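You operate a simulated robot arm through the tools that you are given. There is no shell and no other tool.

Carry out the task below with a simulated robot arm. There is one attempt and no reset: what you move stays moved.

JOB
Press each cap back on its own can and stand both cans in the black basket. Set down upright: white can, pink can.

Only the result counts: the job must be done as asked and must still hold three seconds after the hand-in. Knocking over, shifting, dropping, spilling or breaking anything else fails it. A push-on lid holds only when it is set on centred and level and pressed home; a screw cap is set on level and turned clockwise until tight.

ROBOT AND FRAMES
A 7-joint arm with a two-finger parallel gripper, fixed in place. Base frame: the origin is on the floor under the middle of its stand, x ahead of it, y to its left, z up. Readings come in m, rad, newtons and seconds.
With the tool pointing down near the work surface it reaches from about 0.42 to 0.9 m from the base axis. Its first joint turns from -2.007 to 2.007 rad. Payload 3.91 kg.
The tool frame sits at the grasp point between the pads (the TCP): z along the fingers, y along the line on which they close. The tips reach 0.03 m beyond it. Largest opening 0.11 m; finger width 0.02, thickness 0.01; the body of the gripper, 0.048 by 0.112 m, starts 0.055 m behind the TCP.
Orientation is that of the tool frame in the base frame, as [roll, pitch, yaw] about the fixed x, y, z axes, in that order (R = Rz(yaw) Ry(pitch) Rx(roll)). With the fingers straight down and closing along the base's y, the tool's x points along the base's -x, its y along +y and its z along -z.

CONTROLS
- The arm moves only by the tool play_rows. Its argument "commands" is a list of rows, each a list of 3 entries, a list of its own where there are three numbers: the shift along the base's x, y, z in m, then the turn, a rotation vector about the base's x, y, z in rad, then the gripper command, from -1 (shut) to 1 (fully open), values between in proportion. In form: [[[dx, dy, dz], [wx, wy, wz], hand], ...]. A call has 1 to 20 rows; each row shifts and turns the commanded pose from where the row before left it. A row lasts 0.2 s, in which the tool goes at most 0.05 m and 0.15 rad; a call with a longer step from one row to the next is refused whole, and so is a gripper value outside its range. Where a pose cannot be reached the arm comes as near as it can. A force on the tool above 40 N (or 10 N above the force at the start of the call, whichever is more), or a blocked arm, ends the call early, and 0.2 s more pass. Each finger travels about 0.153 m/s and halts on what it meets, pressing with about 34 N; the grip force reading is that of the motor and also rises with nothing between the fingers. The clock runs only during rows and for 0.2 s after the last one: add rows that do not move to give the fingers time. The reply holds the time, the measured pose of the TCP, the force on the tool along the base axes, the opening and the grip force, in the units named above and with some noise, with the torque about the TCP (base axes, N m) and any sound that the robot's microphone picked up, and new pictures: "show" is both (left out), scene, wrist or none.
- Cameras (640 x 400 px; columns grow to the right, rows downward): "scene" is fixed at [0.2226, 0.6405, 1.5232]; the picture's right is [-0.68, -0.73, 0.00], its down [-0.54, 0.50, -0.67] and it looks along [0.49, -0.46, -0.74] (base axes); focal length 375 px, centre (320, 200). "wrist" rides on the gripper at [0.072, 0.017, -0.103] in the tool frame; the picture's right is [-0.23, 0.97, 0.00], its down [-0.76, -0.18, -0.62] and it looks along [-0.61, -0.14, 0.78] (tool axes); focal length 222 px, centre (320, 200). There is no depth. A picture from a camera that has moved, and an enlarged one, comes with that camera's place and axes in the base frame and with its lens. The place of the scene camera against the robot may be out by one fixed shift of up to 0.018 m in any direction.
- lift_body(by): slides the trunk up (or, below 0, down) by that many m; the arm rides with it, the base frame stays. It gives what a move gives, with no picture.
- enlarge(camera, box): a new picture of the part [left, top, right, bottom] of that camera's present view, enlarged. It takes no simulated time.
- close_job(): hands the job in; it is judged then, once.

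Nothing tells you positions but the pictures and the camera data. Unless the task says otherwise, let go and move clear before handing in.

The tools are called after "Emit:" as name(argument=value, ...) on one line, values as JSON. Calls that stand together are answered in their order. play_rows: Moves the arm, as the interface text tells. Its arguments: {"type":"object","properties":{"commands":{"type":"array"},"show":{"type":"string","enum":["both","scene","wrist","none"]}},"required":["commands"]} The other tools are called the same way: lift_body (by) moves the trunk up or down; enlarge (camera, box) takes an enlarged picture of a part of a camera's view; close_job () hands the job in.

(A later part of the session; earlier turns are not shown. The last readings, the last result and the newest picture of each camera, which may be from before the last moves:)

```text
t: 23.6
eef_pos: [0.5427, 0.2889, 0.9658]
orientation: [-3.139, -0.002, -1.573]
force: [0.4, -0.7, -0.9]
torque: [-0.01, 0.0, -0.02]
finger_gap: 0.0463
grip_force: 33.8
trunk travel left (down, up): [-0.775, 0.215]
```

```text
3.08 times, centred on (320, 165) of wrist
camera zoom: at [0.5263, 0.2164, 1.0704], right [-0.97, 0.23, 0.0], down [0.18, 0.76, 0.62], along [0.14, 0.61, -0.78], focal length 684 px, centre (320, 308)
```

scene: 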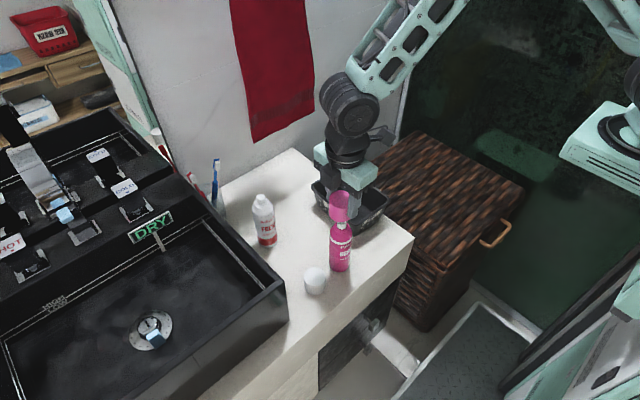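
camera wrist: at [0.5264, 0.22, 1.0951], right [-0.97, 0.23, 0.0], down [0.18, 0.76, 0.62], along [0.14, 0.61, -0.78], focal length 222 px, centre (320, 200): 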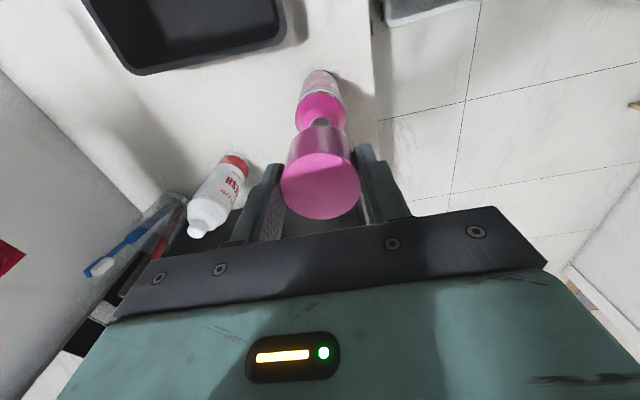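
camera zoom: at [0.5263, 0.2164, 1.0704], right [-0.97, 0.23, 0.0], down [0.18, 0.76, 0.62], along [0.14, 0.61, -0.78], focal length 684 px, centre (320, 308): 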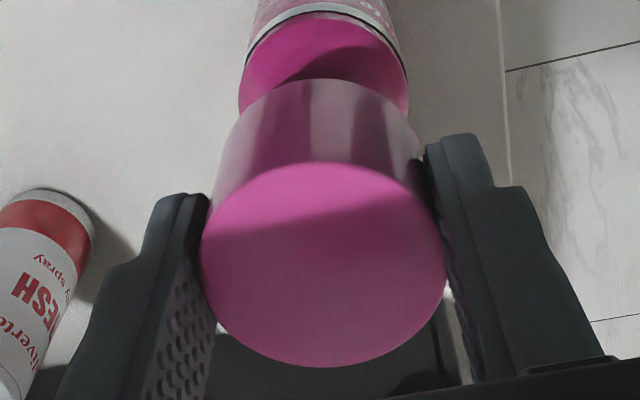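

The cap now sits just above the nozzle. The scene view still shows it about 2 mm too far toward +y, so I'll nudge it and lower it over the nozzle, not yet seated, for a closer concentricity check.

Emit:
play_rows(commands=[[[-0.0004, -0.002, -0.005], [0, 0, 0], -1], [[0, 0, -0.008], [0, 0, 0], -1], [[0, 0, -0.008], [0, 0, 0], -1], [[0, 0, 0], [0, 0, 0], -1], [[0, 0, 0], [0, 0, 0], -1]], show="none")

Emit:
enlarge(camera="scene", box=[318, 200, 368, 250])

Emit:
enlarge(camera="wrist", box=[270, 70, 370, 150])

```text
t: 24.8
eef_pos: [0.5446, 0.2867, 0.9461]
orientation: [-3.14, 0.001, -1.575]
force: [0.4, -0.4, -0.3]
torque: [0.01, 0.02, 0.03]
finger_gap: 0.0463
grip_force: 33.8
trunk travel left (down, up): [-0.775, 0.215]
```

```text
8.00 times, centred on (343, 225) of scene
camera zoom: at [0.2226, 0.6405, 1.5232], right [-0.68, -0.73, 0.0], down [-0.54, 0.5, -0.67], along [0.49, -0.46, -0.74], focal length 2997 px, centre (136, 0)
```

zoom: 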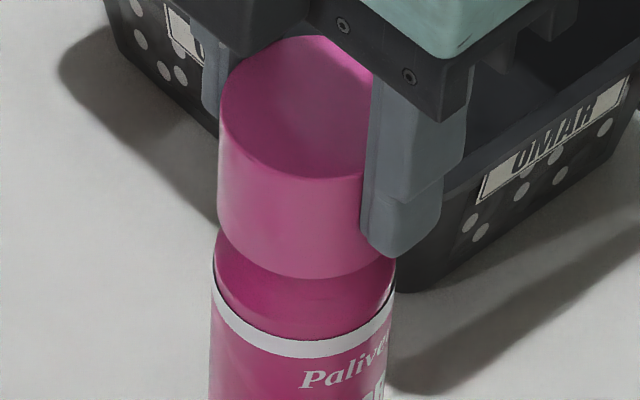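

```text
5.00 times, centred on (320, 110) of wrist
camera zoom: at [0.5264, 0.2142, 1.0494], right [-0.97, 0.23, 0.0], down [0.18, 0.76, 0.62], along [0.14, 0.61, -0.78], focal length 1111 px, centre (320, 650)
```

zoom: 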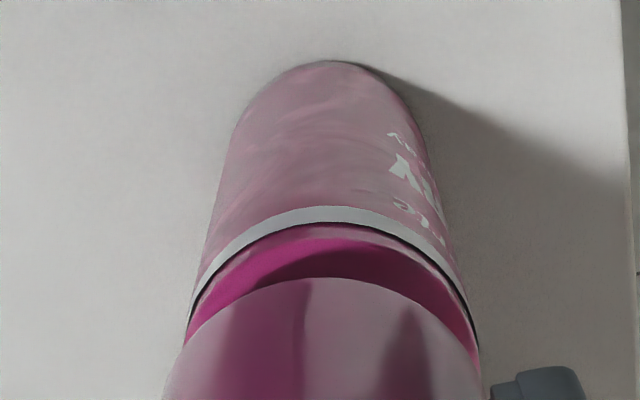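

Emit:
enlarge(camera="wrist", box=[295, 105, 345, 155])

Emit:
enlarge(camera="scene", box=[325, 220, 365, 250])

Emit:
enlarge(camera="wrist", box=[260, 90, 380, 230])

```text
8.00 times, centred on (320, 130) of wrist
camera zoom: at [0.5264, 0.2142, 1.0494], right [-0.97, 0.23, 0.0], down [0.18, 0.76, 0.62], along [0.14, 0.61, -0.78], focal length 1777 px, centre (320, 760)
```

zoom: 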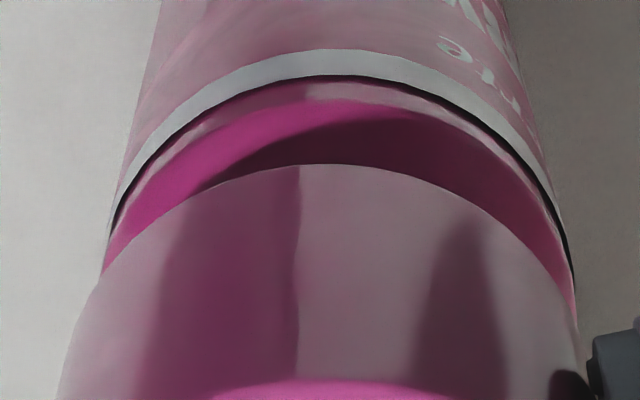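

```text
13.33 times, centred on (345, 235) of scene
camera zoom: at [0.2226, 0.6405, 1.5232], right [-0.68, -0.73, 0.0], down [-0.54, 0.5, -0.67], along [0.49, -0.46, -0.74], focal length 4995 px, centre (-13, -267)
```

zoom: 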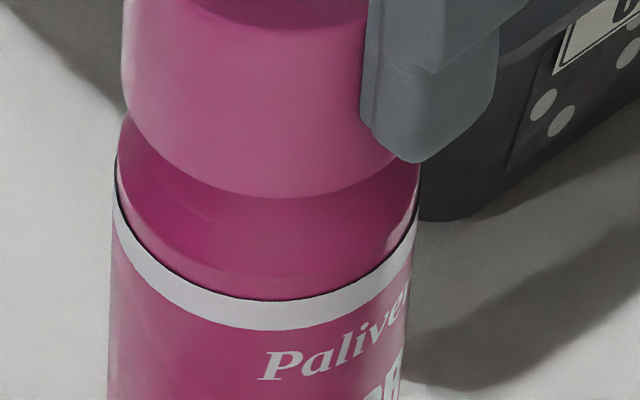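

```text
2.86 times, centred on (320, 160) of wrist
camera zoom: at [0.5264, 0.2142, 1.0494], right [-0.97, 0.23, 0.0], down [0.18, 0.76, 0.62], along [0.14, 0.61, -0.78], focal length 635 px, centre (320, 314)
```

zoom: 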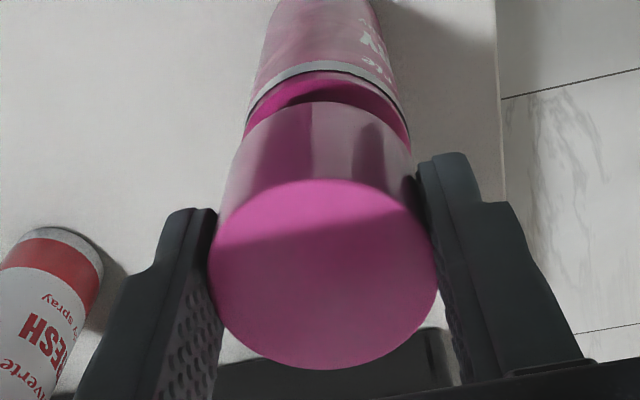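

The cap is centred over the can to within 1–2 mm and level, with its bottom about 25 mm above the shoulder ring. I'll lower it in small steps, watching the forces.

Emit:
play_rows(commands=[[[0, 0, -0.004], [0, 0, 0], -1], [[0, 0, -0.004], [0, 0, 0], -1], [[0, 0, -0.003], [0, 0, 0], -1], [[0, 0, -0.003], [0, 0, 0], -1], [[0, 0, 0], [0, 0, 0], -1]], show="none")

Emit:
enlarge(camera="scene", box=[325, 220, 365, 250])

Emit:
enlarge(camera="wrist", box=[290, 100, 350, 160])

```text
t: 26.0
eef_pos: [0.5434, 0.2879, 0.9343]
orientation: [-3.136, 0.004, -1.573]
force: [-4.8, -2.3, 33.8]
torque: [-0.36, 0.84, 0.0]
finger_gap: 0.0461
grip_force: 34.1
trunk travel left (down, up): [-0.775, 0.215]
heard: snap
```

```text
13.33 times, centred on (345, 235) of scene
camera zoom: at [0.2226, 0.6405, 1.5232], right [-0.68, -0.73, 0.0], down [-0.54, 0.5, -0.67], along [0.49, -0.46, -0.74], focal length 4995 px, centre (-13, -267)
```

zoom: 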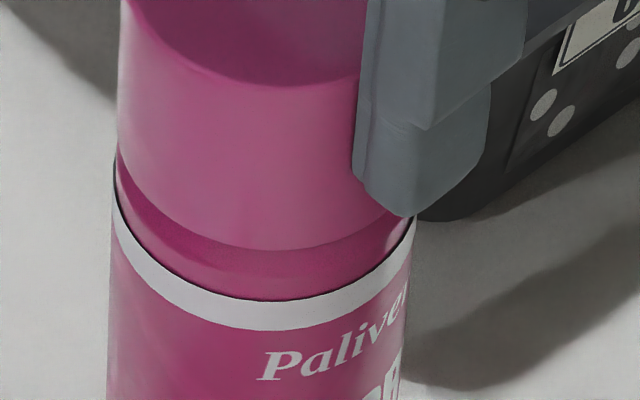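

```text
6.67 times, centred on (320, 130) of wrist
camera zoom: at [0.5256, 0.2151, 1.0374], right [-0.97, 0.23, 0.0], down [0.18, 0.76, 0.63], along [0.15, 0.61, -0.78], focal length 1481 px, centre (320, 667)
```

zoom: 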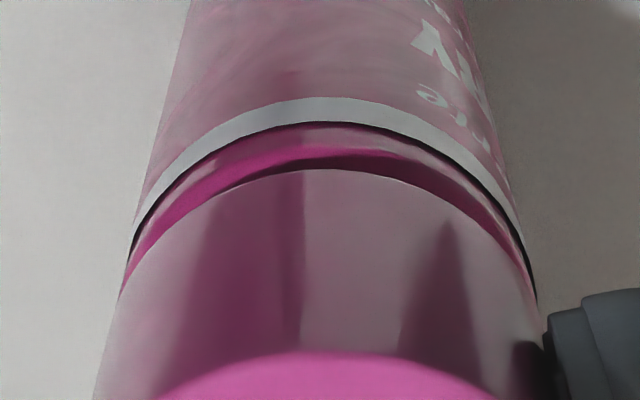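

A snap was heard at about 34 N with the cap level. I'll add a small extra push to be sure it's home, then unload.

Emit:
play_rows(commands=[[[0, 0, -0.0005], [0, 0, 0], -1], [[0, 0, 0], [0, 0, 0], -1]], show="none")

Emit:
enlarge(camera="scene", box=[325, 220, 365, 250])

```text
t: 26.6
eef_pos: [0.5442, 0.289, 0.9346]
orientation: [-3.135, 0.006, -1.572]
force: [-6.7, -6.2, 20.9]
torque: [-0.48, 0.86, 0.08]
finger_gap: 0.0462
grip_force: 34.1
trunk travel left (down, up): [-0.775, 0.215]
stopped in row 2: the force on the tool passed its limit at 45 N (the readings are from after the stop); the commanded pose is now the measured one
```

```text
13.33 times, centred on (345, 235) of scene
camera zoom: at [0.2226, 0.6405, 1.5232], right [-0.68, -0.73, 0.0], down [-0.54, 0.5, -0.67], along [0.49, -0.46, -0.74], focal length 4995 px, centre (-13, -267)
```

zoom: 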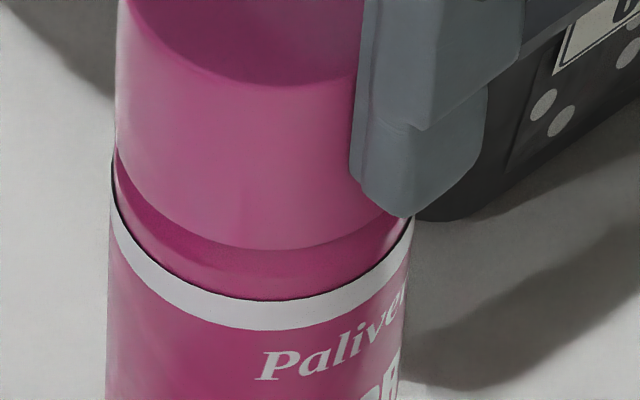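

The push reached 45 N without further travel, so the cap is home. I'll unload, open the fingers, rise clear and check the cap.

Emit:
play_rows(commands=[[[0, 0, 0.001], [0, 0, 0], -1], [[0, 0, 0], [0, 0, 0], -0.1], [[0, 0, 0], [0, 0, 0], 0.2], [[0, 0, 0], [0, 0, 0], 0.6], [[0, 0, 0], [0, 0, 0], 0.6], [[0, 0, 0.02], [0, 0, 0], 0.6], [[0, 0, 0.03], [0, 0, 0], 0.6], [[0, 0, 0.03], [0, 0, 0], 0.6], [[0, 0, 0], [0, 0, 0], 0.6], [[0, 0, 0], [0, 0, 0], 0.6]], show="both")

Emit:
enlarge(camera="scene", box=[300, 190, 400, 290])

Emit:
enlarge(camera="wrist", box=[260, 60, 380, 200])

```text
t: 28.8
eef_pos: [0.545, 0.2873, 1.0148]
orientation: [-3.138, 0.003, -1.574]
force: [-0.4, 0.5, 0.0]
torque: [0.03, 0.01, 0.01]
finger_gap: 0.088
grip_force: 0.0
trunk travel left (down, up): [-0.775, 0.215]
camera wrist: at [0.5264, 0.2145, 1.1174], right [-0.97, 0.23, 0.0], down [0.18, 0.76, 0.63], along [0.15, 0.61, -0.78], focal length 222 px, centre (320, 200)
```

scene: 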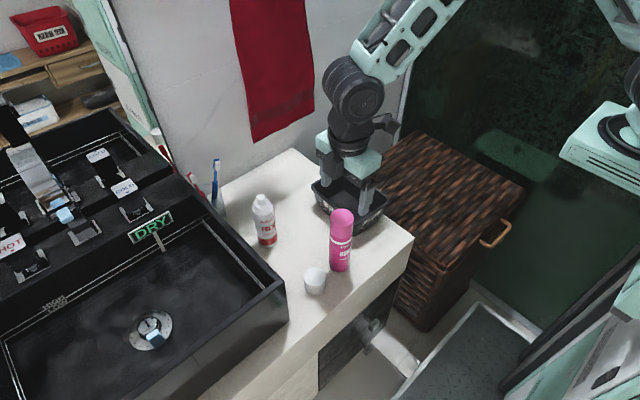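
wrist: 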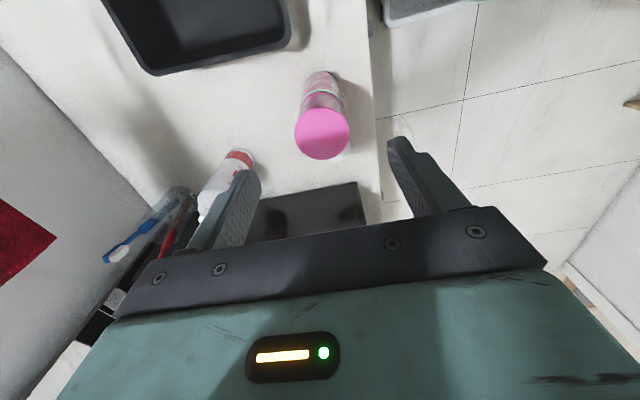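

```text
4.00 times, centred on (350, 240) of scene
camera zoom: at [0.2226, 0.6405, 1.5232], right [-0.68, -0.73, 0.0], down [-0.54, 0.5, -0.67], along [0.49, -0.46, -0.74], focal length 1499 px, centre (200, 40)
```

zoom: 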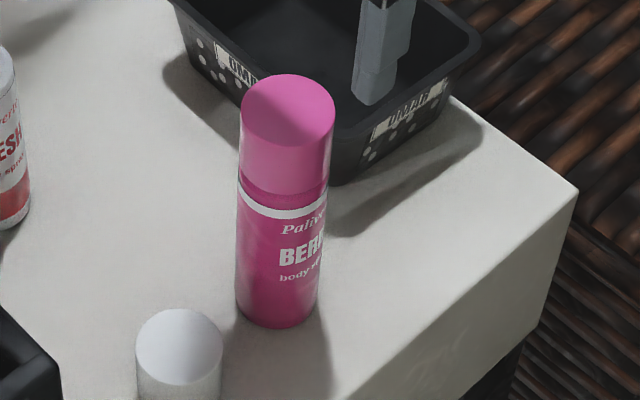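

```text
2.86 times, centred on (320, 130) of wrist
camera zoom: at [0.5264, 0.2145, 1.1174], right [-0.97, 0.23, 0.0], down [0.18, 0.76, 0.63], along [0.15, 0.61, -0.78], focal length 635 px, centre (320, 400)
```

zoom: 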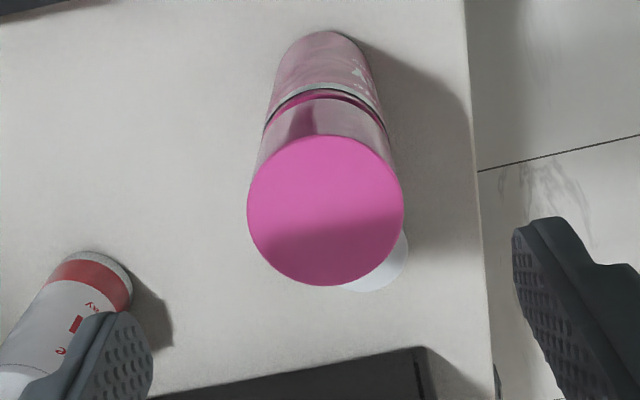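

The pink cap is seated square on the can. Before grasping the can I'll turn the hand back to yaw 0 and look into the basket to find its floor.

Emit:
play_rows(commands=[[[-0.004, -0.008, 0.006], [-0.004, 0.0045, 0], 0.6], [[-0.004, -0.008, 0.004], [0, 0, -0.15], 0.6], [[-0.004, -0.008, 0.004], [0, 0, -0.15], 0.6], [[-0.004, -0.008, 0.004], [0, 0, -0.15], 0.6], [[-0.004, -0.008, 0.004], [0, 0, -0.15], 0.6], [[-0.004, -0.008, 0.004], [0, 0, -0.15], 0.6], [[-0.004, -0.008, 0.004], [0, 0, -0.15], 0.6], [[-0.004, -0.008, 0.004], [0, 0, -0.15], 0.6], [[-0.004, -0.008, 0.004], [0, 0, -0.15], 0.6], [[-0.004, -0.008, 0.004], [0, 0, -0.15], 0.6], [[-0.004, -0.008, 0.004], [0, 0, -0.15], 0.6], [[0, 0, 0], [0, 0, -0.0688], 0.6], [[0, 0, 0], [0, 0, 0], 0.6], [[0, 0, 0], [0, 0, 0], 0.6]], show="both")

Emit:
enlarge(camera="wrist", box=[220, 60, 420, 200])

```text
t: 31.8
eef_pos: [0.4986, 0.2009, 1.0589]
orientation: [3.141, 0.001, 3.141]
force: [-0.2, -0.1, -0.5]
torque: [0.0, -0.02, 0.03]
finger_gap: 0.0881
grip_force: 0.1
trunk travel left (down, up): [-0.775, 0.215]
camera wrist: at [0.4269, 0.2177, 1.1633], right [0.23, 0.97, 0.0], down [0.76, -0.18, 0.62], along [0.61, -0.14, -0.78], focal length 222 px, centre (320, 200)
```

scene: 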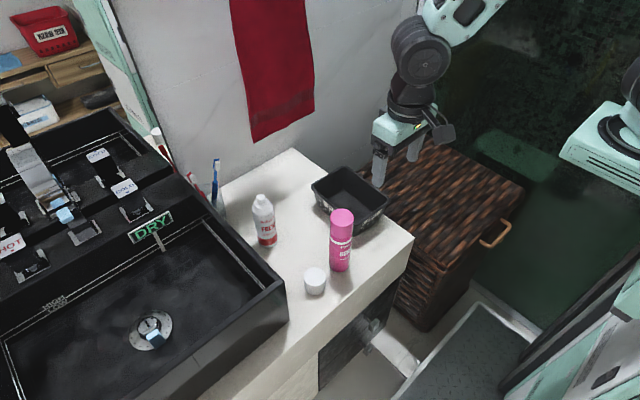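
wrist: 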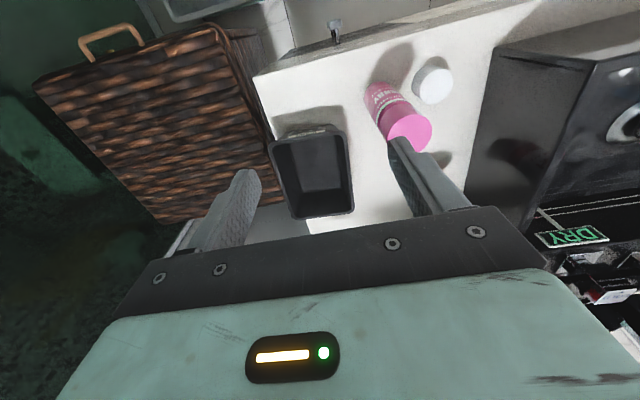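

```text
2.86 times, centred on (320, 130) of wrist
camera zoom: at [0.4269, 0.2177, 1.1633], right [0.23, 0.97, 0.0], down [0.76, -0.18, 0.62], along [0.61, -0.14, -0.78], focal length 635 px, centre (320, 400)
```

zoom: 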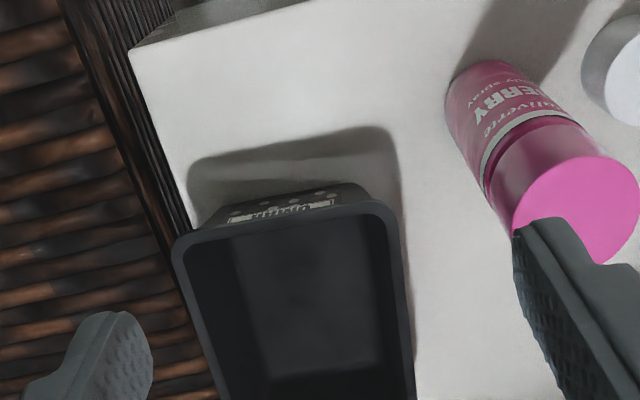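

Emit:
enlarge(camera="wrist", box=[260, 115, 370, 225])

Emit:
enlarge(camera="scene", box=[305, 155, 395, 245])

```text
3.64 times, centred on (315, 170) of wrist
camera zoom: at [0.4269, 0.2177, 1.1633], right [0.23, 0.97, 0.0], down [0.76, -0.18, 0.62], along [0.61, -0.14, -0.78], focal length 808 px, centre (338, 309)
```

zoom: 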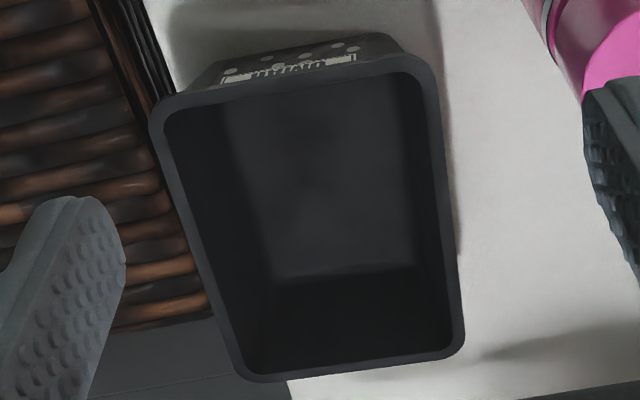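

```text
4.44 times, centred on (350, 200) of scene
camera zoom: at [0.2226, 0.6405, 1.5232], right [-0.68, -0.73, 0.0], down [-0.54, 0.5, -0.67], along [0.49, -0.46, -0.74], focal length 1665 px, centre (187, 200)
```

zoom: 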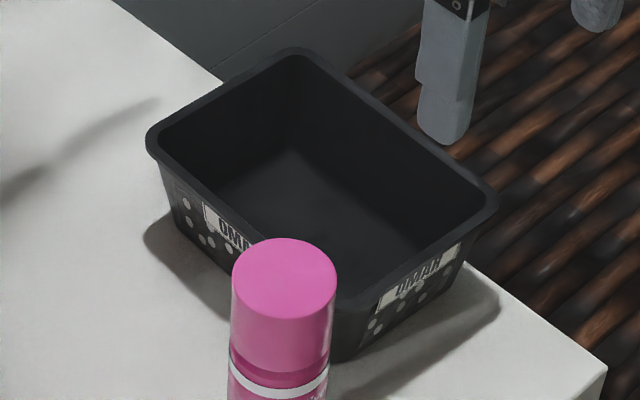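

The basket floor spans roughly x 0.577–0.705 and y 0.115–0.20, so I'll stand the cans at about (0.609, 0.162) and (0.670, 0.159). Now I'll hover over the capped pink can and check alignment.

Emit:
play_rows(commands=[[[0.0114, 0.0219, -0.006], [0, 0, 0], 0.6], [[0.0114, 0.0219, -0.006], [0, 0, 0], 0.6], [[0.0114, 0.0219, -0.006], [0, 0, 0], 0.6], [[0.0112, 0.0219, -0.006], [0, 0, 0], 0.6], [[0, 0, 0], [0, 0, 0], 0.6], [[0, 0, 0], [0, 0, 0], 0.6]], show="both")

Emit:
enlarge(camera="wrist", box=[260, 70, 400, 200])

Emit:
enlarge(camera="scene", box=[290, 170, 400, 280])

```text
t: 33.2
eef_pos: [0.5446, 0.2883, 1.0351]
orientation: [3.141, -0.001, 3.141]
force: [0.6, -0.5, -0.2]
torque: [-0.04, 0.03, -0.01]
finger_gap: 0.0878
grip_force: 0.2
trunk travel left (down, up): [-0.775, 0.215]
camera wrist: at [0.4722, 0.3052, 1.1381], right [0.23, 0.97, 0.0], down [0.76, -0.18, 0.62], along [0.61, -0.14, -0.78], focal length 222 px, centre (320, 200)
```

scene: 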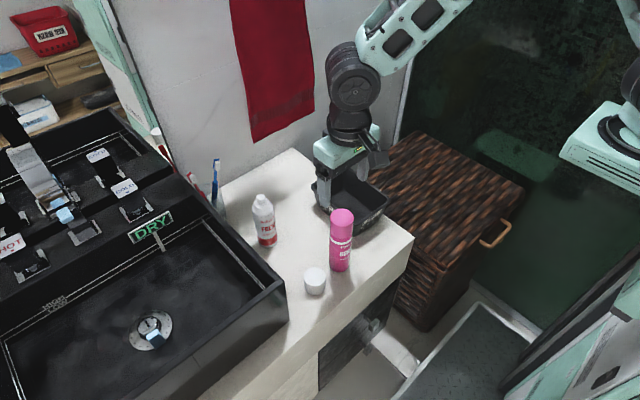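
wrist: 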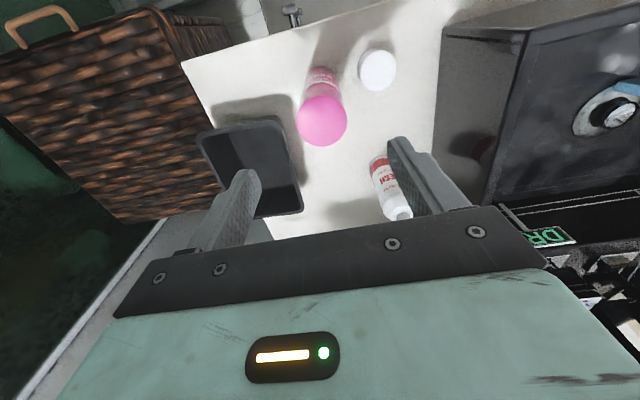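

```text
3.08 times, centred on (330, 135) of wrist
camera zoom: at [0.4722, 0.3052, 1.1381], right [0.23, 0.97, 0.0], down [0.76, -0.18, 0.62], along [0.61, -0.14, -0.78], focal length 684 px, centre (289, 400)
```

zoom: 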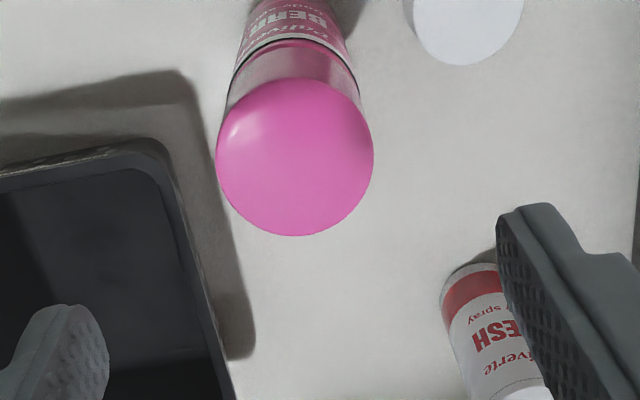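

```text
3.64 times, centred on (345, 225) of scene
camera zoom: at [0.2226, 0.6405, 1.5232], right [-0.68, -0.73, 0.0], down [-0.54, 0.5, -0.67], along [0.49, -0.46, -0.74], focal length 1362 px, centre (229, 109)
```

zoom: 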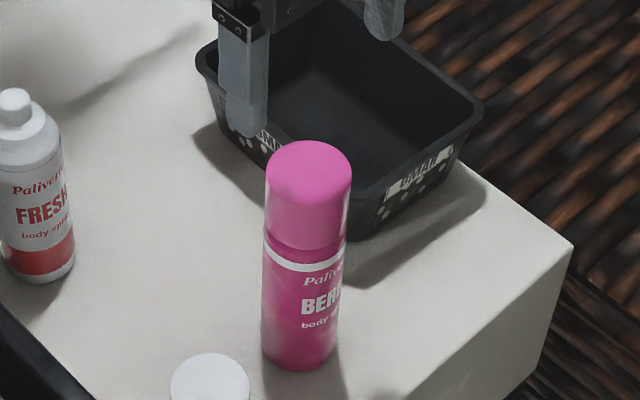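

The capped can is within 3 mm of the hand's centre. I'll descend around the body below the cap.

Emit:
play_rows(commands=[[[-0.001, 0.0015, -0.025], [0, 0, 0], 0.6], [[0, 0, -0.025], [0, 0, 0], 0.6], [[0, 0, -0.025], [0, 0, 0], 0.6], [[0, 0, -0.025], [0, 0, 0], 0.6], [[0, 0, -0.02], [0, 0, 0], 0.6], [[0, 0, -0.015], [0, 0, 0], 0.6], [[0, 0, -0.01], [0, 0, 0], 0.6], [[0, 0, 0], [0, 0, 0], 0.6]], show="wrist")

Emit:
enlarge(camera="scene", box=[300, 170, 390, 280])

```text
t: 35.0
eef_pos: [0.5454, 0.2899, 0.8904]
orientation: [-3.14, 0.001, -3.141]
force: [-0.6, -0.3, 1.0]
torque: [-0.02, 0.0, -0.04]
finger_gap: 0.0879
grip_force: 0.1
trunk travel left (down, up): [-0.775, 0.215]
camera wrist: at [0.4728, 0.3064, 0.9946], right [0.23, 0.97, 0.0], down [0.76, -0.18, 0.62], along [0.61, -0.14, -0.78], focal length 222 px, centre (320, 200)
```

wrist: 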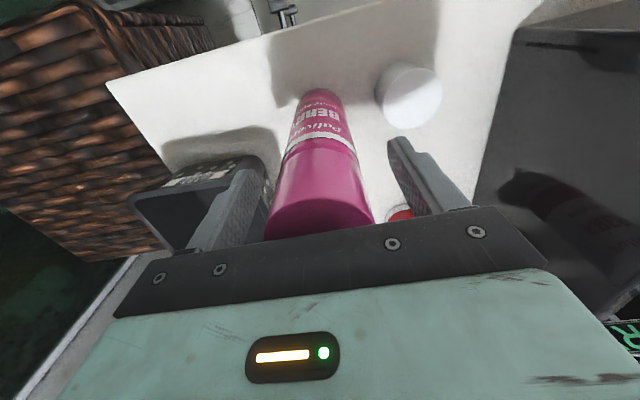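

```text
3.64 times, centred on (345, 225) of scene
camera zoom: at [0.2226, 0.6405, 1.5232], right [-0.68, -0.73, 0.0], down [-0.54, 0.5, -0.67], along [0.49, -0.46, -0.74], focal length 1362 px, centre (229, 109)
```

zoom: 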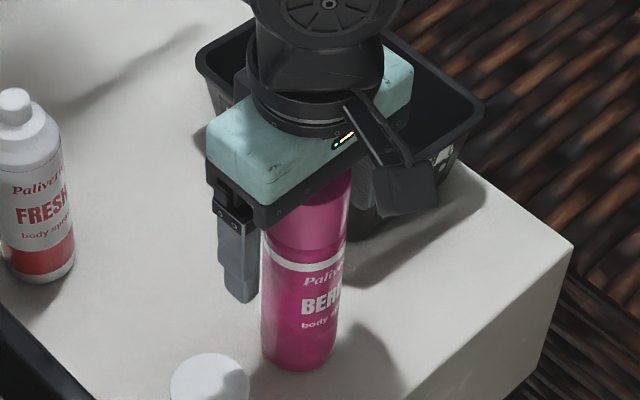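

Emit:
play_rows(commands=[[[0, 0, 0], [0, 0, 0], 0.3], [[0, 0, 0], [0, 0, 0], 0.1], [[0, 0, 0], [0, 0, 0], 0.0], [[0, 0, 0], [0, 0, 0], -0.1], [[0, 0, 0], [0, 0, 0], -0.2], [[0, 0, 0], [0, 0, 0], -1], [[0, 0, 0], [0, 0, 0], -1]], show="none")

Emit:
enlarge(camera="scene", box=[300, 170, 390, 280])

Emit:
enlarge(camera="wrist", box=[220, 70, 420, 250])

```text
t: 36.6
eef_pos: [0.5452, 0.2905, 0.8912]
orientation: [-3.141, 0.001, -3.141]
force: [-0.2, 1.9, 0.5]
torque: [0.08, -0.01, -0.02]
finger_gap: 0.0475
grip_force: 34.6
trunk travel left (down, up): [-0.775, 0.215]
```

```text
3.64 times, centred on (345, 225) of scene
camera zoom: at [0.2226, 0.6405, 1.5232], right [-0.68, -0.73, 0.0], down [-0.54, 0.5, -0.67], along [0.49, -0.46, -0.74], focal length 1362 px, centre (229, 109)
```

zoom: 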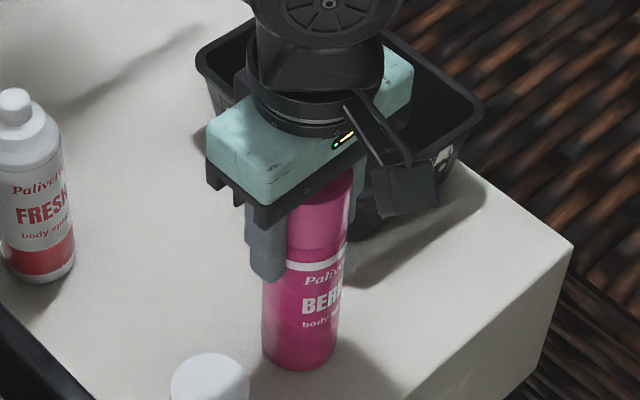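

```text
2.22 times, centred on (320, 160) of wrist
camera zoom: at [0.4727, 0.3064, 0.9948], right [0.23, 0.97, 0.0], down [0.76, -0.18, 0.62], along [0.61, -0.14, -0.78], focal length 494 px, centre (320, 289)
```

zoom: 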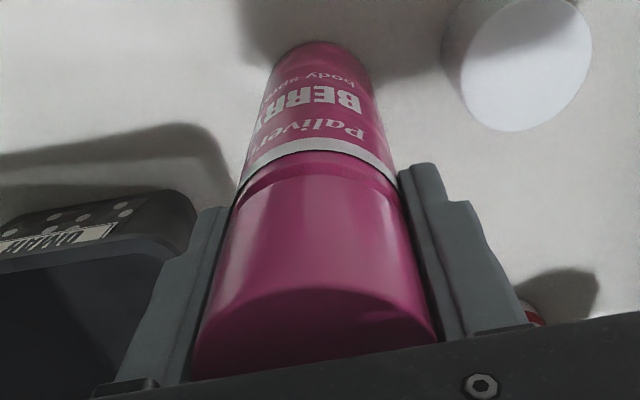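

The can body is gripped (gap 0.0475 m). I'll lift 0.14 m and carry it over the near half of the basket.

Emit:
play_rows(commands=[[[0, 0, 0.01], [0, 0, 0], -1], [[0, 0, 0.02], [0, 0, 0], -1], [[0, 0, 0.03], [0, 0, 0], -1], [[0, 0, 0.03], [0, 0, 0], -1], [[0, 0, 0.03], [0, 0, 0], -1], [[0, 0, 0.02], [0, 0, 0], -1], [[0.011, -0.0215, 0], [0, 0, 0], -1], [[0.011, -0.0215, 0], [0, 0, 0], -1], [[0.011, -0.0215, 0], [0, 0, 0], -1], [[0.011, -0.0215, 0], [0, 0, 0], -1], [[0.011, -0.0215, 0], [0, 0, 0], -1], [[0.011, -0.0205, 0], [0, 0, 0], -1], [[0, 0, 0], [0, 0, 0], -1], [[0, 0, 0], [0, 0, 0], -1]], show="both")

Emit:
enlarge(camera="scene", box=[300, 140, 400, 250])

Emit:
enlarge(camera="wrist", box=[220, 70, 420, 230])

```text
t: 39.6
eef_pos: [0.6122, 0.1619, 1.0306]
orientation: [-3.139, 0.001, 3.141]
force: [0.3, 0.2, -1.5]
torque: [-0.01, 0.01, 0.0]
finger_gap: 0.0475
grip_force: 34.2
trunk travel left (down, up): [-0.775, 0.215]
camera wrist: at [0.5392, 0.1783, 1.134], right [0.23, 0.97, 0.0], down [0.76, -0.18, 0.62], along [0.61, -0.14, -0.78], focal length 222 px, centre (320, 200)
```

scene: 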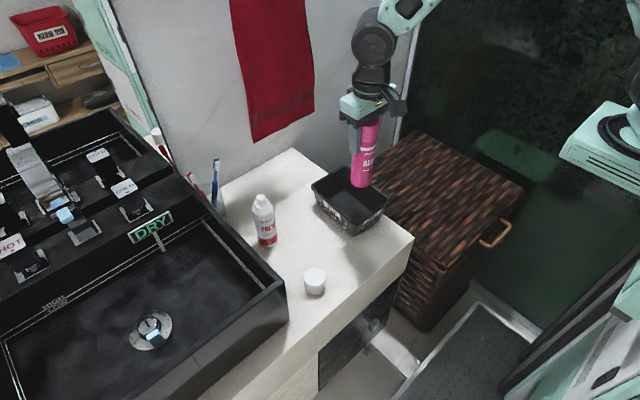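
wrist: 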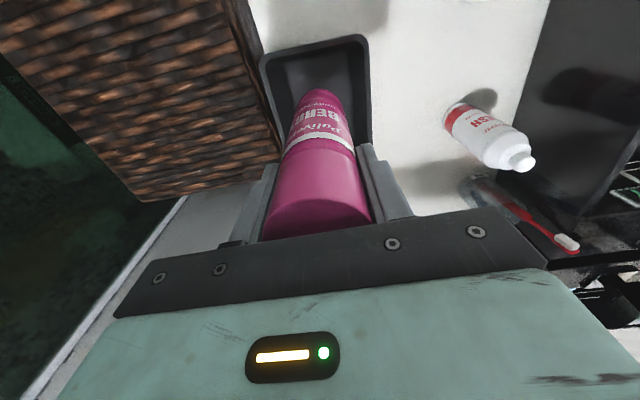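

```text
3.64 times, centred on (350, 195) of scene
camera zoom: at [0.2226, 0.6405, 1.5232], right [-0.68, -0.73, 0.0], down [-0.54, 0.5, -0.67], along [0.49, -0.46, -0.74], focal length 1362 px, centre (211, 218)
```

zoom: 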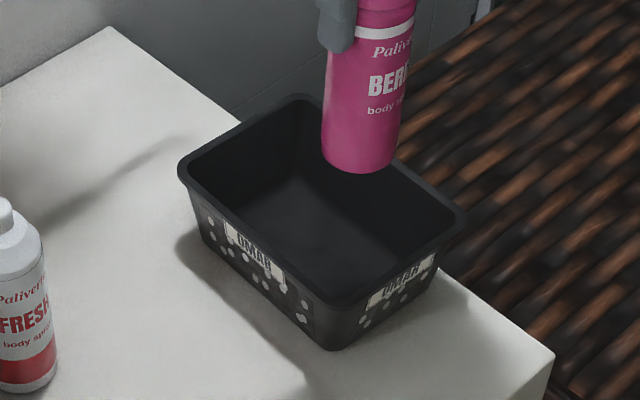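

```text
2.50 times, centred on (320, 150) of wrist
camera zoom: at [0.5392, 0.1783, 1.134], right [0.23, 0.97, 0.0], down [0.76, -0.18, 0.62], along [0.61, -0.14, -0.78], focal length 555 px, centre (320, 325)
```

zoom: 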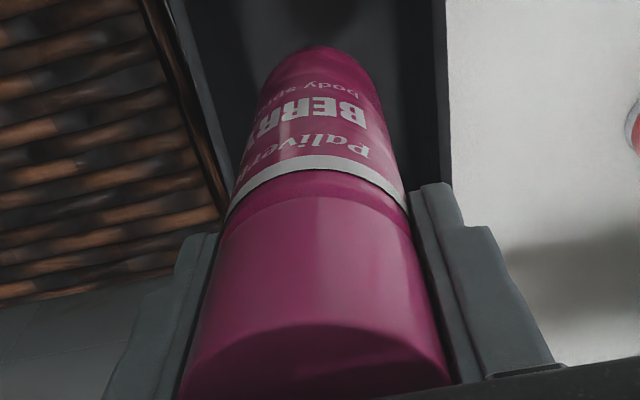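

Emit:
enlarge(camera="scene", box=[308, 160, 388, 240])

Emit:
enlarge(camera="wrist", box=[250, 25, 390, 155])

```text
5.00 times, centred on (348, 200) of scene
camera zoom: at [0.2226, 0.6405, 1.5232], right [-0.68, -0.73, 0.0], down [-0.54, 0.5, -0.67], along [0.49, -0.46, -0.74], focal length 1873 px, centre (180, 200)
```

zoom: 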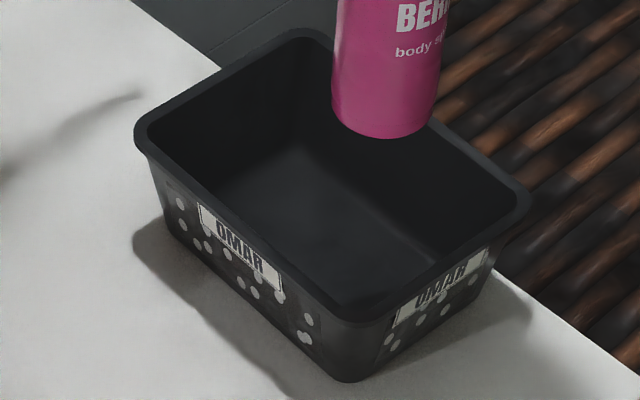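

```text
3.08 times, centred on (320, 90) of wrist
camera zoom: at [0.5392, 0.1783, 1.134], right [0.23, 0.97, 0.0], down [0.76, -0.18, 0.62], along [0.61, -0.14, -0.78], focal length 684 px, centre (320, 538)
```

zoom: 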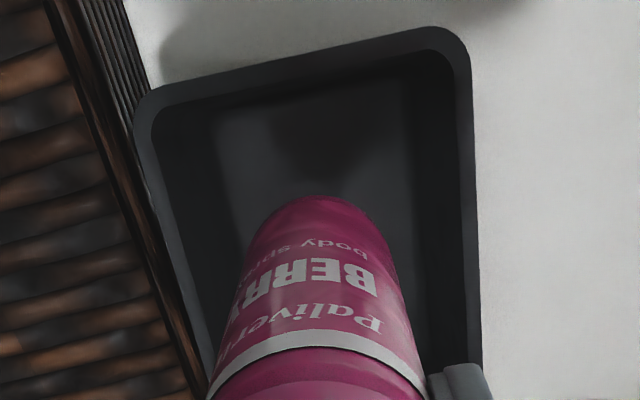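

Both views agree on the floor, centred near (0.64, 0.159), and the can is over its near half. I'll lower it to rim height and check again.

Emit:
play_rows(commands=[[[0, 0, -0.015], [0, 0, 0], -1], [[0, 0, -0.02], [0, 0, 0], -1], [[0, 0, -0.02], [0, 0, 0], -1], [[0, 0, -0.015], [0, 0, 0], -1], [[0, 0, 0], [0, 0, 0], -1]], show="none")

Emit:
enlarge(camera="scene", box=[308, 160, 388, 240])

Emit:
enlarge(camera="wrist", box=[250, 25, 390, 155])

```text
t: 40.8
eef_pos: [0.6118, 0.1617, 0.9593]
orientation: [-3.141, 0.001, -3.141]
force: [0.2, -0.3, -2.0]
torque: [0.02, 0.0, 0.0]
finger_gap: 0.047
grip_force: 34.6
trunk travel left (down, up): [-0.775, 0.215]
```

```text
5.00 times, centred on (348, 200) of scene
camera zoom: at [0.2226, 0.6405, 1.5232], right [-0.68, -0.73, 0.0], down [-0.54, 0.5, -0.67], along [0.49, -0.46, -0.74], focal length 1873 px, centre (180, 200)
```

zoom: 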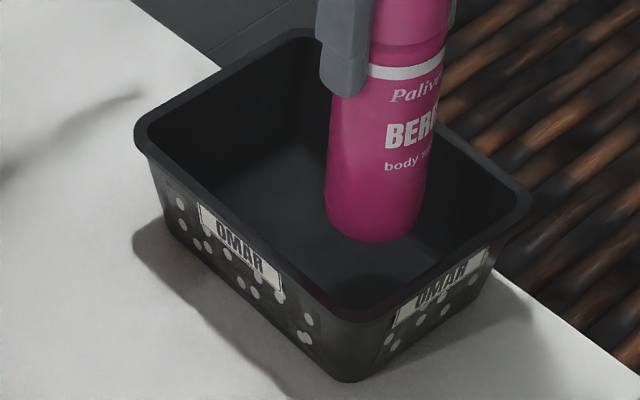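

```text
3.08 times, centred on (320, 90) of wrist
camera zoom: at [0.5379, 0.1782, 1.0629], right [0.23, 0.97, 0.0], down [0.76, -0.18, 0.62], along [0.61, -0.14, -0.78], focal length 684 px, centre (320, 538)
```

zoom: 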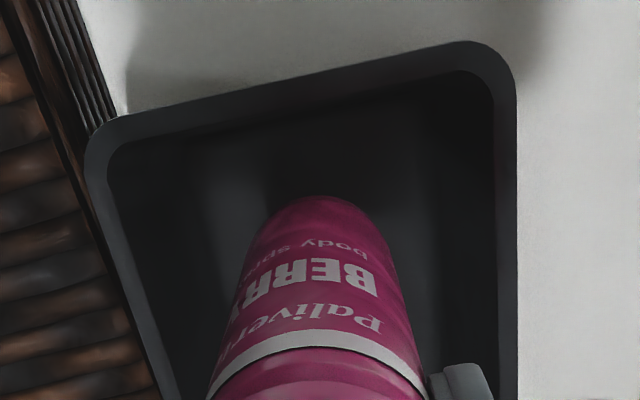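

Emit:
play_rows(commands=[[[0, 0, -0.015], [0, 0, 0], -1], [[0, 0, -0.015], [0, 0, 0], -1], [[0, 0, -0.015], [0, 0, 0], -1], [[0, 0, -0.01], [0, 0, 0], -1], [[0, 0, -0.004], [0, 0, 0], -1], [[0, 0, 0], [0, 0, 0], -1]], show="none")

Emit:
enlarge(camera="scene", box=[308, 150, 398, 240])

Emit:
enlarge(camera="wrist", box=[250, 25, 390, 155])

```text
t: 42.2
eef_pos: [0.6114, 0.163, 0.9028]
orientation: [-3.141, 0.0, 3.141]
force: [0.1, 1.2, -1.6]
torque: [-0.03, -0.01, -0.02]
finger_gap: 0.0472
grip_force: 34.1
trunk travel left (down, up): [-0.775, 0.215]
```

```text
4.44 times, centred on (353, 195) of scene
camera zoom: at [0.2226, 0.6405, 1.5232], right [-0.68, -0.73, 0.0], down [-0.54, 0.5, -0.67], along [0.49, -0.46, -0.74], focal length 1665 px, centre (173, 222)
```

zoom: 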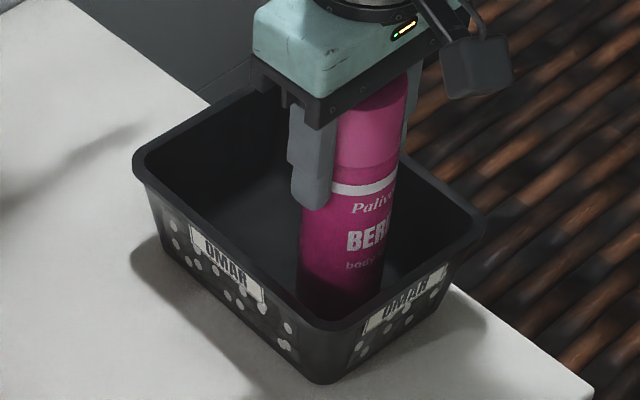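

```text
3.08 times, centred on (320, 90) of wrist
camera zoom: at [0.538, 0.1785, 1.0052], right [0.23, 0.97, 0.0], down [0.76, -0.18, 0.62], along [0.61, -0.14, -0.78], focal length 684 px, centre (320, 538)
```

zoom: 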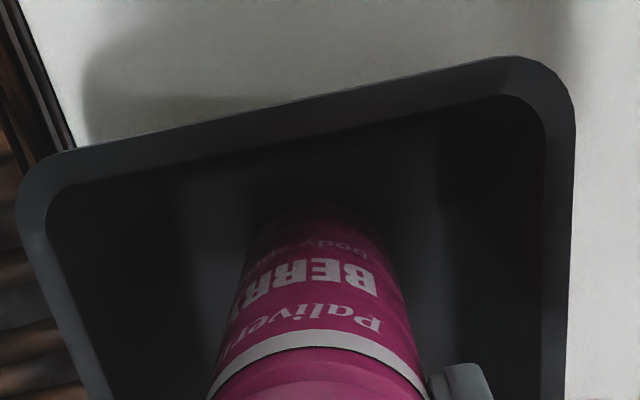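

Nothing is touching yet. I'll go down in small steps until the can meets the floor.

Emit:
play_rows(commands=[[[0, 0, -0.003], [0, 0, 0], -1], [[0, 0, -0.002], [0, 0, 0], -1], [[0, 0, -0.001], [0, 0, 0], -1], [[0, 0, -0.001], [0, 0, 0], -1], [[0, 0, 0], [0, 0, 0], -1]], show="none")

```text
t: 43.4
eef_pos: [0.6115, 0.1616, 0.8947]
orientation: [-3.141, 0.002, 3.14]
force: [-2.4, -0.3, 8.3]
torque: [-0.17, 0.33, -0.03]
finger_gap: 0.0472
grip_force: 34.1
trunk travel left (down, up): [-0.775, 0.215]
```

The can has touched down (about +10 N). I'll open slowly, check that it stands, and rise.

Emit:
play_rows(commands=[[[0, 0, 0.0005], [0, 0, 0], -0.15], [[0, 0, 0], [0, 0, 0], -0.05], [[0, 0, 0], [0, 0, 0], 0.1], [[0, 0, 0], [0, 0, 0], 0.3], [[0, 0, 0], [0, 0, 0], 0.35], [[0, 0, 0], [0, 0, 0], 0.35]], show="none")

Emit:
enlarge(camera="scene", box=[308, 150, 398, 240])

Emit:
enlarge(camera="wrist", box=[220, 40, 420, 230])

```text
t: 44.8
eef_pos: [0.6118, 0.1619, 0.8946]
orientation: [-3.14, 0.0, 3.141]
force: [-0.2, 0.5, -0.3]
torque: [-0.02, -0.01, 0.01]
finger_gap: 0.0745
grip_force: 0.1
trunk travel left (down, up): [-0.775, 0.215]
```

```text
4.44 times, centred on (353, 195) of scene
camera zoom: at [0.2226, 0.6405, 1.5232], right [-0.68, -0.73, 0.0], down [-0.54, 0.5, -0.67], along [0.49, -0.46, -0.74], focal length 1665 px, centre (173, 222)
```

zoom: 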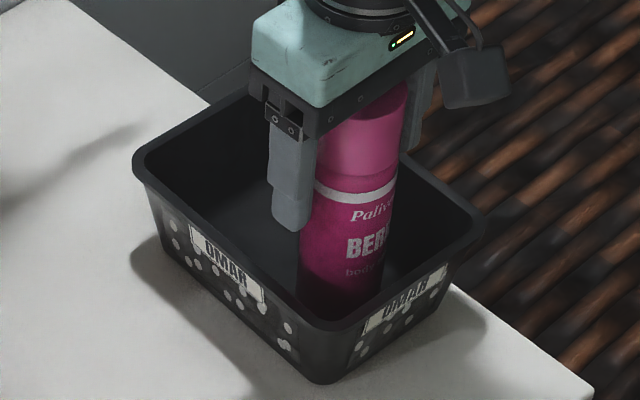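

```text
2.11 times, centred on (320, 135) of wrist
camera zoom: at [0.5387, 0.1782, 0.9985], right [0.23, 0.97, 0.0], down [0.76, -0.18, 0.62], along [0.61, -0.14, -0.78], focal length 468 px, centre (320, 337)
```

zoom: 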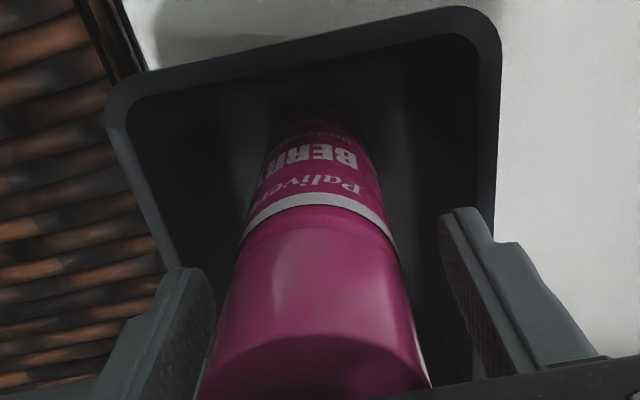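

The pink can stands in the basket. I'll rise straight up and go over the white cap; with the pink can gone, yaw 0 (closing along y) is clear there.

Emit:
play_rows(commands=[[[0, 0, 0.01], [0, 0, 0], 0.35], [[0, 0, 0.03], [0, 0, 0], 0.35], [[0, 0, 0.04], [0, 0, 0], 0.35], [[0, 0, 0.04], [0, 0, 0], 0.5], [[0, 0, 0.04], [0, 0, 0], 0.6], [[-0.009, 0.0259, 0], [0, 0, 0], 0.6], [[-0.009, 0.0259, 0], [0, 0, 0], 0.6], [[-0.009, 0.0259, 0], [0, 0, 0], 0.6], [[-0.009, 0.0259, 0], [0, 0, 0], 0.6], [[-0.009, 0.0259, 0], [0, 0, 0], 0.6], [[-0.009, 0.0259, 0], [0, 0, 0], 0.6], [[-0.009, 0.0259, 0], [0, 0, 0], 0.6], [[-0.009, 0.0259, 0], [0, 0, 0], 0.6], [[0, 0, 0], [0, 0, 0], 0.6], [[0, 0, 0], [0, 0, 0], 0.6]], show="both")

Emit:
enlarge(camera="wrist", box=[260, 40, 400, 140])

Emit:
enlarge(camera="scene", box=[300, 150, 400, 250])

```text
t: 48.0
eef_pos: [0.5384, 0.3695, 1.0556]
orientation: [3.141, 0.0, -3.141]
force: [0.2, -1.1, -0.3]
torque: [0.03, 0.01, 0.01]
finger_gap: 0.0879
grip_force: 0.0
trunk travel left (down, up): [-0.775, 0.215]
camera wrist: at [0.4652, 0.3859, 1.1599], right [0.23, 0.97, 0.0], down [0.76, -0.18, 0.62], along [0.61, -0.14, -0.78], focal length 222 px, centre (320, 200)
```

scene: 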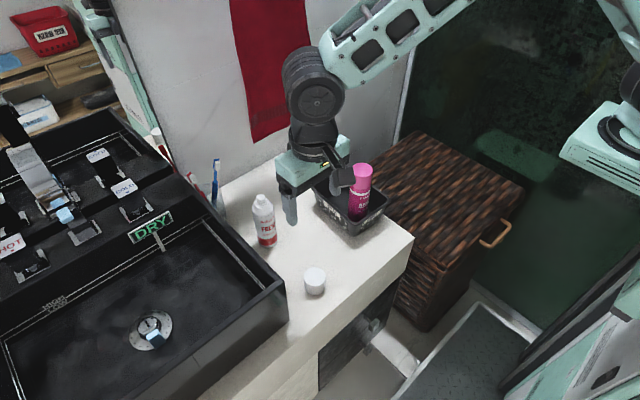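
wrist: 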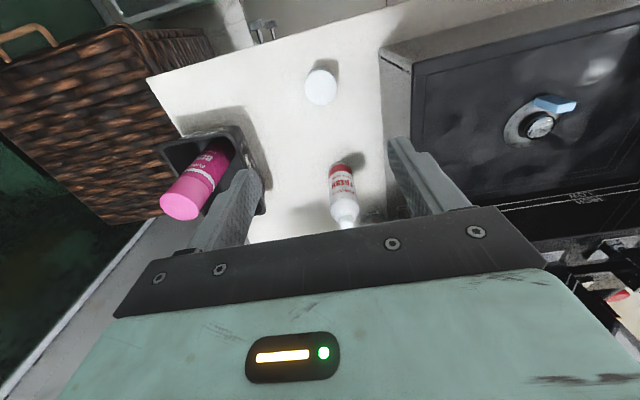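

```text
4.00 times, centred on (330, 90) of wrist
camera zoom: at [0.4652, 0.3859, 1.1599], right [0.23, 0.97, 0.0], down [0.76, -0.18, 0.62], along [0.61, -0.14, -0.78], focal length 888 px, centre (280, 640)
```

zoom: 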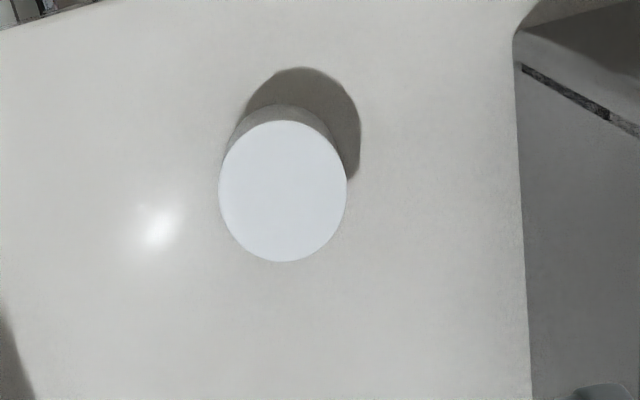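

```text
4.00 times, centred on (350, 200) of scene
camera zoom: at [0.2226, 0.6405, 1.5232], right [-0.68, -0.73, 0.0], down [-0.54, 0.5, -0.67], along [0.49, -0.46, -0.74], focal length 1499 px, centre (200, 200)
```

zoom: 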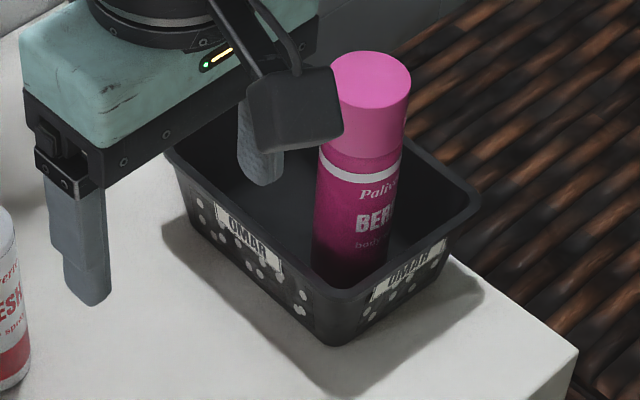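

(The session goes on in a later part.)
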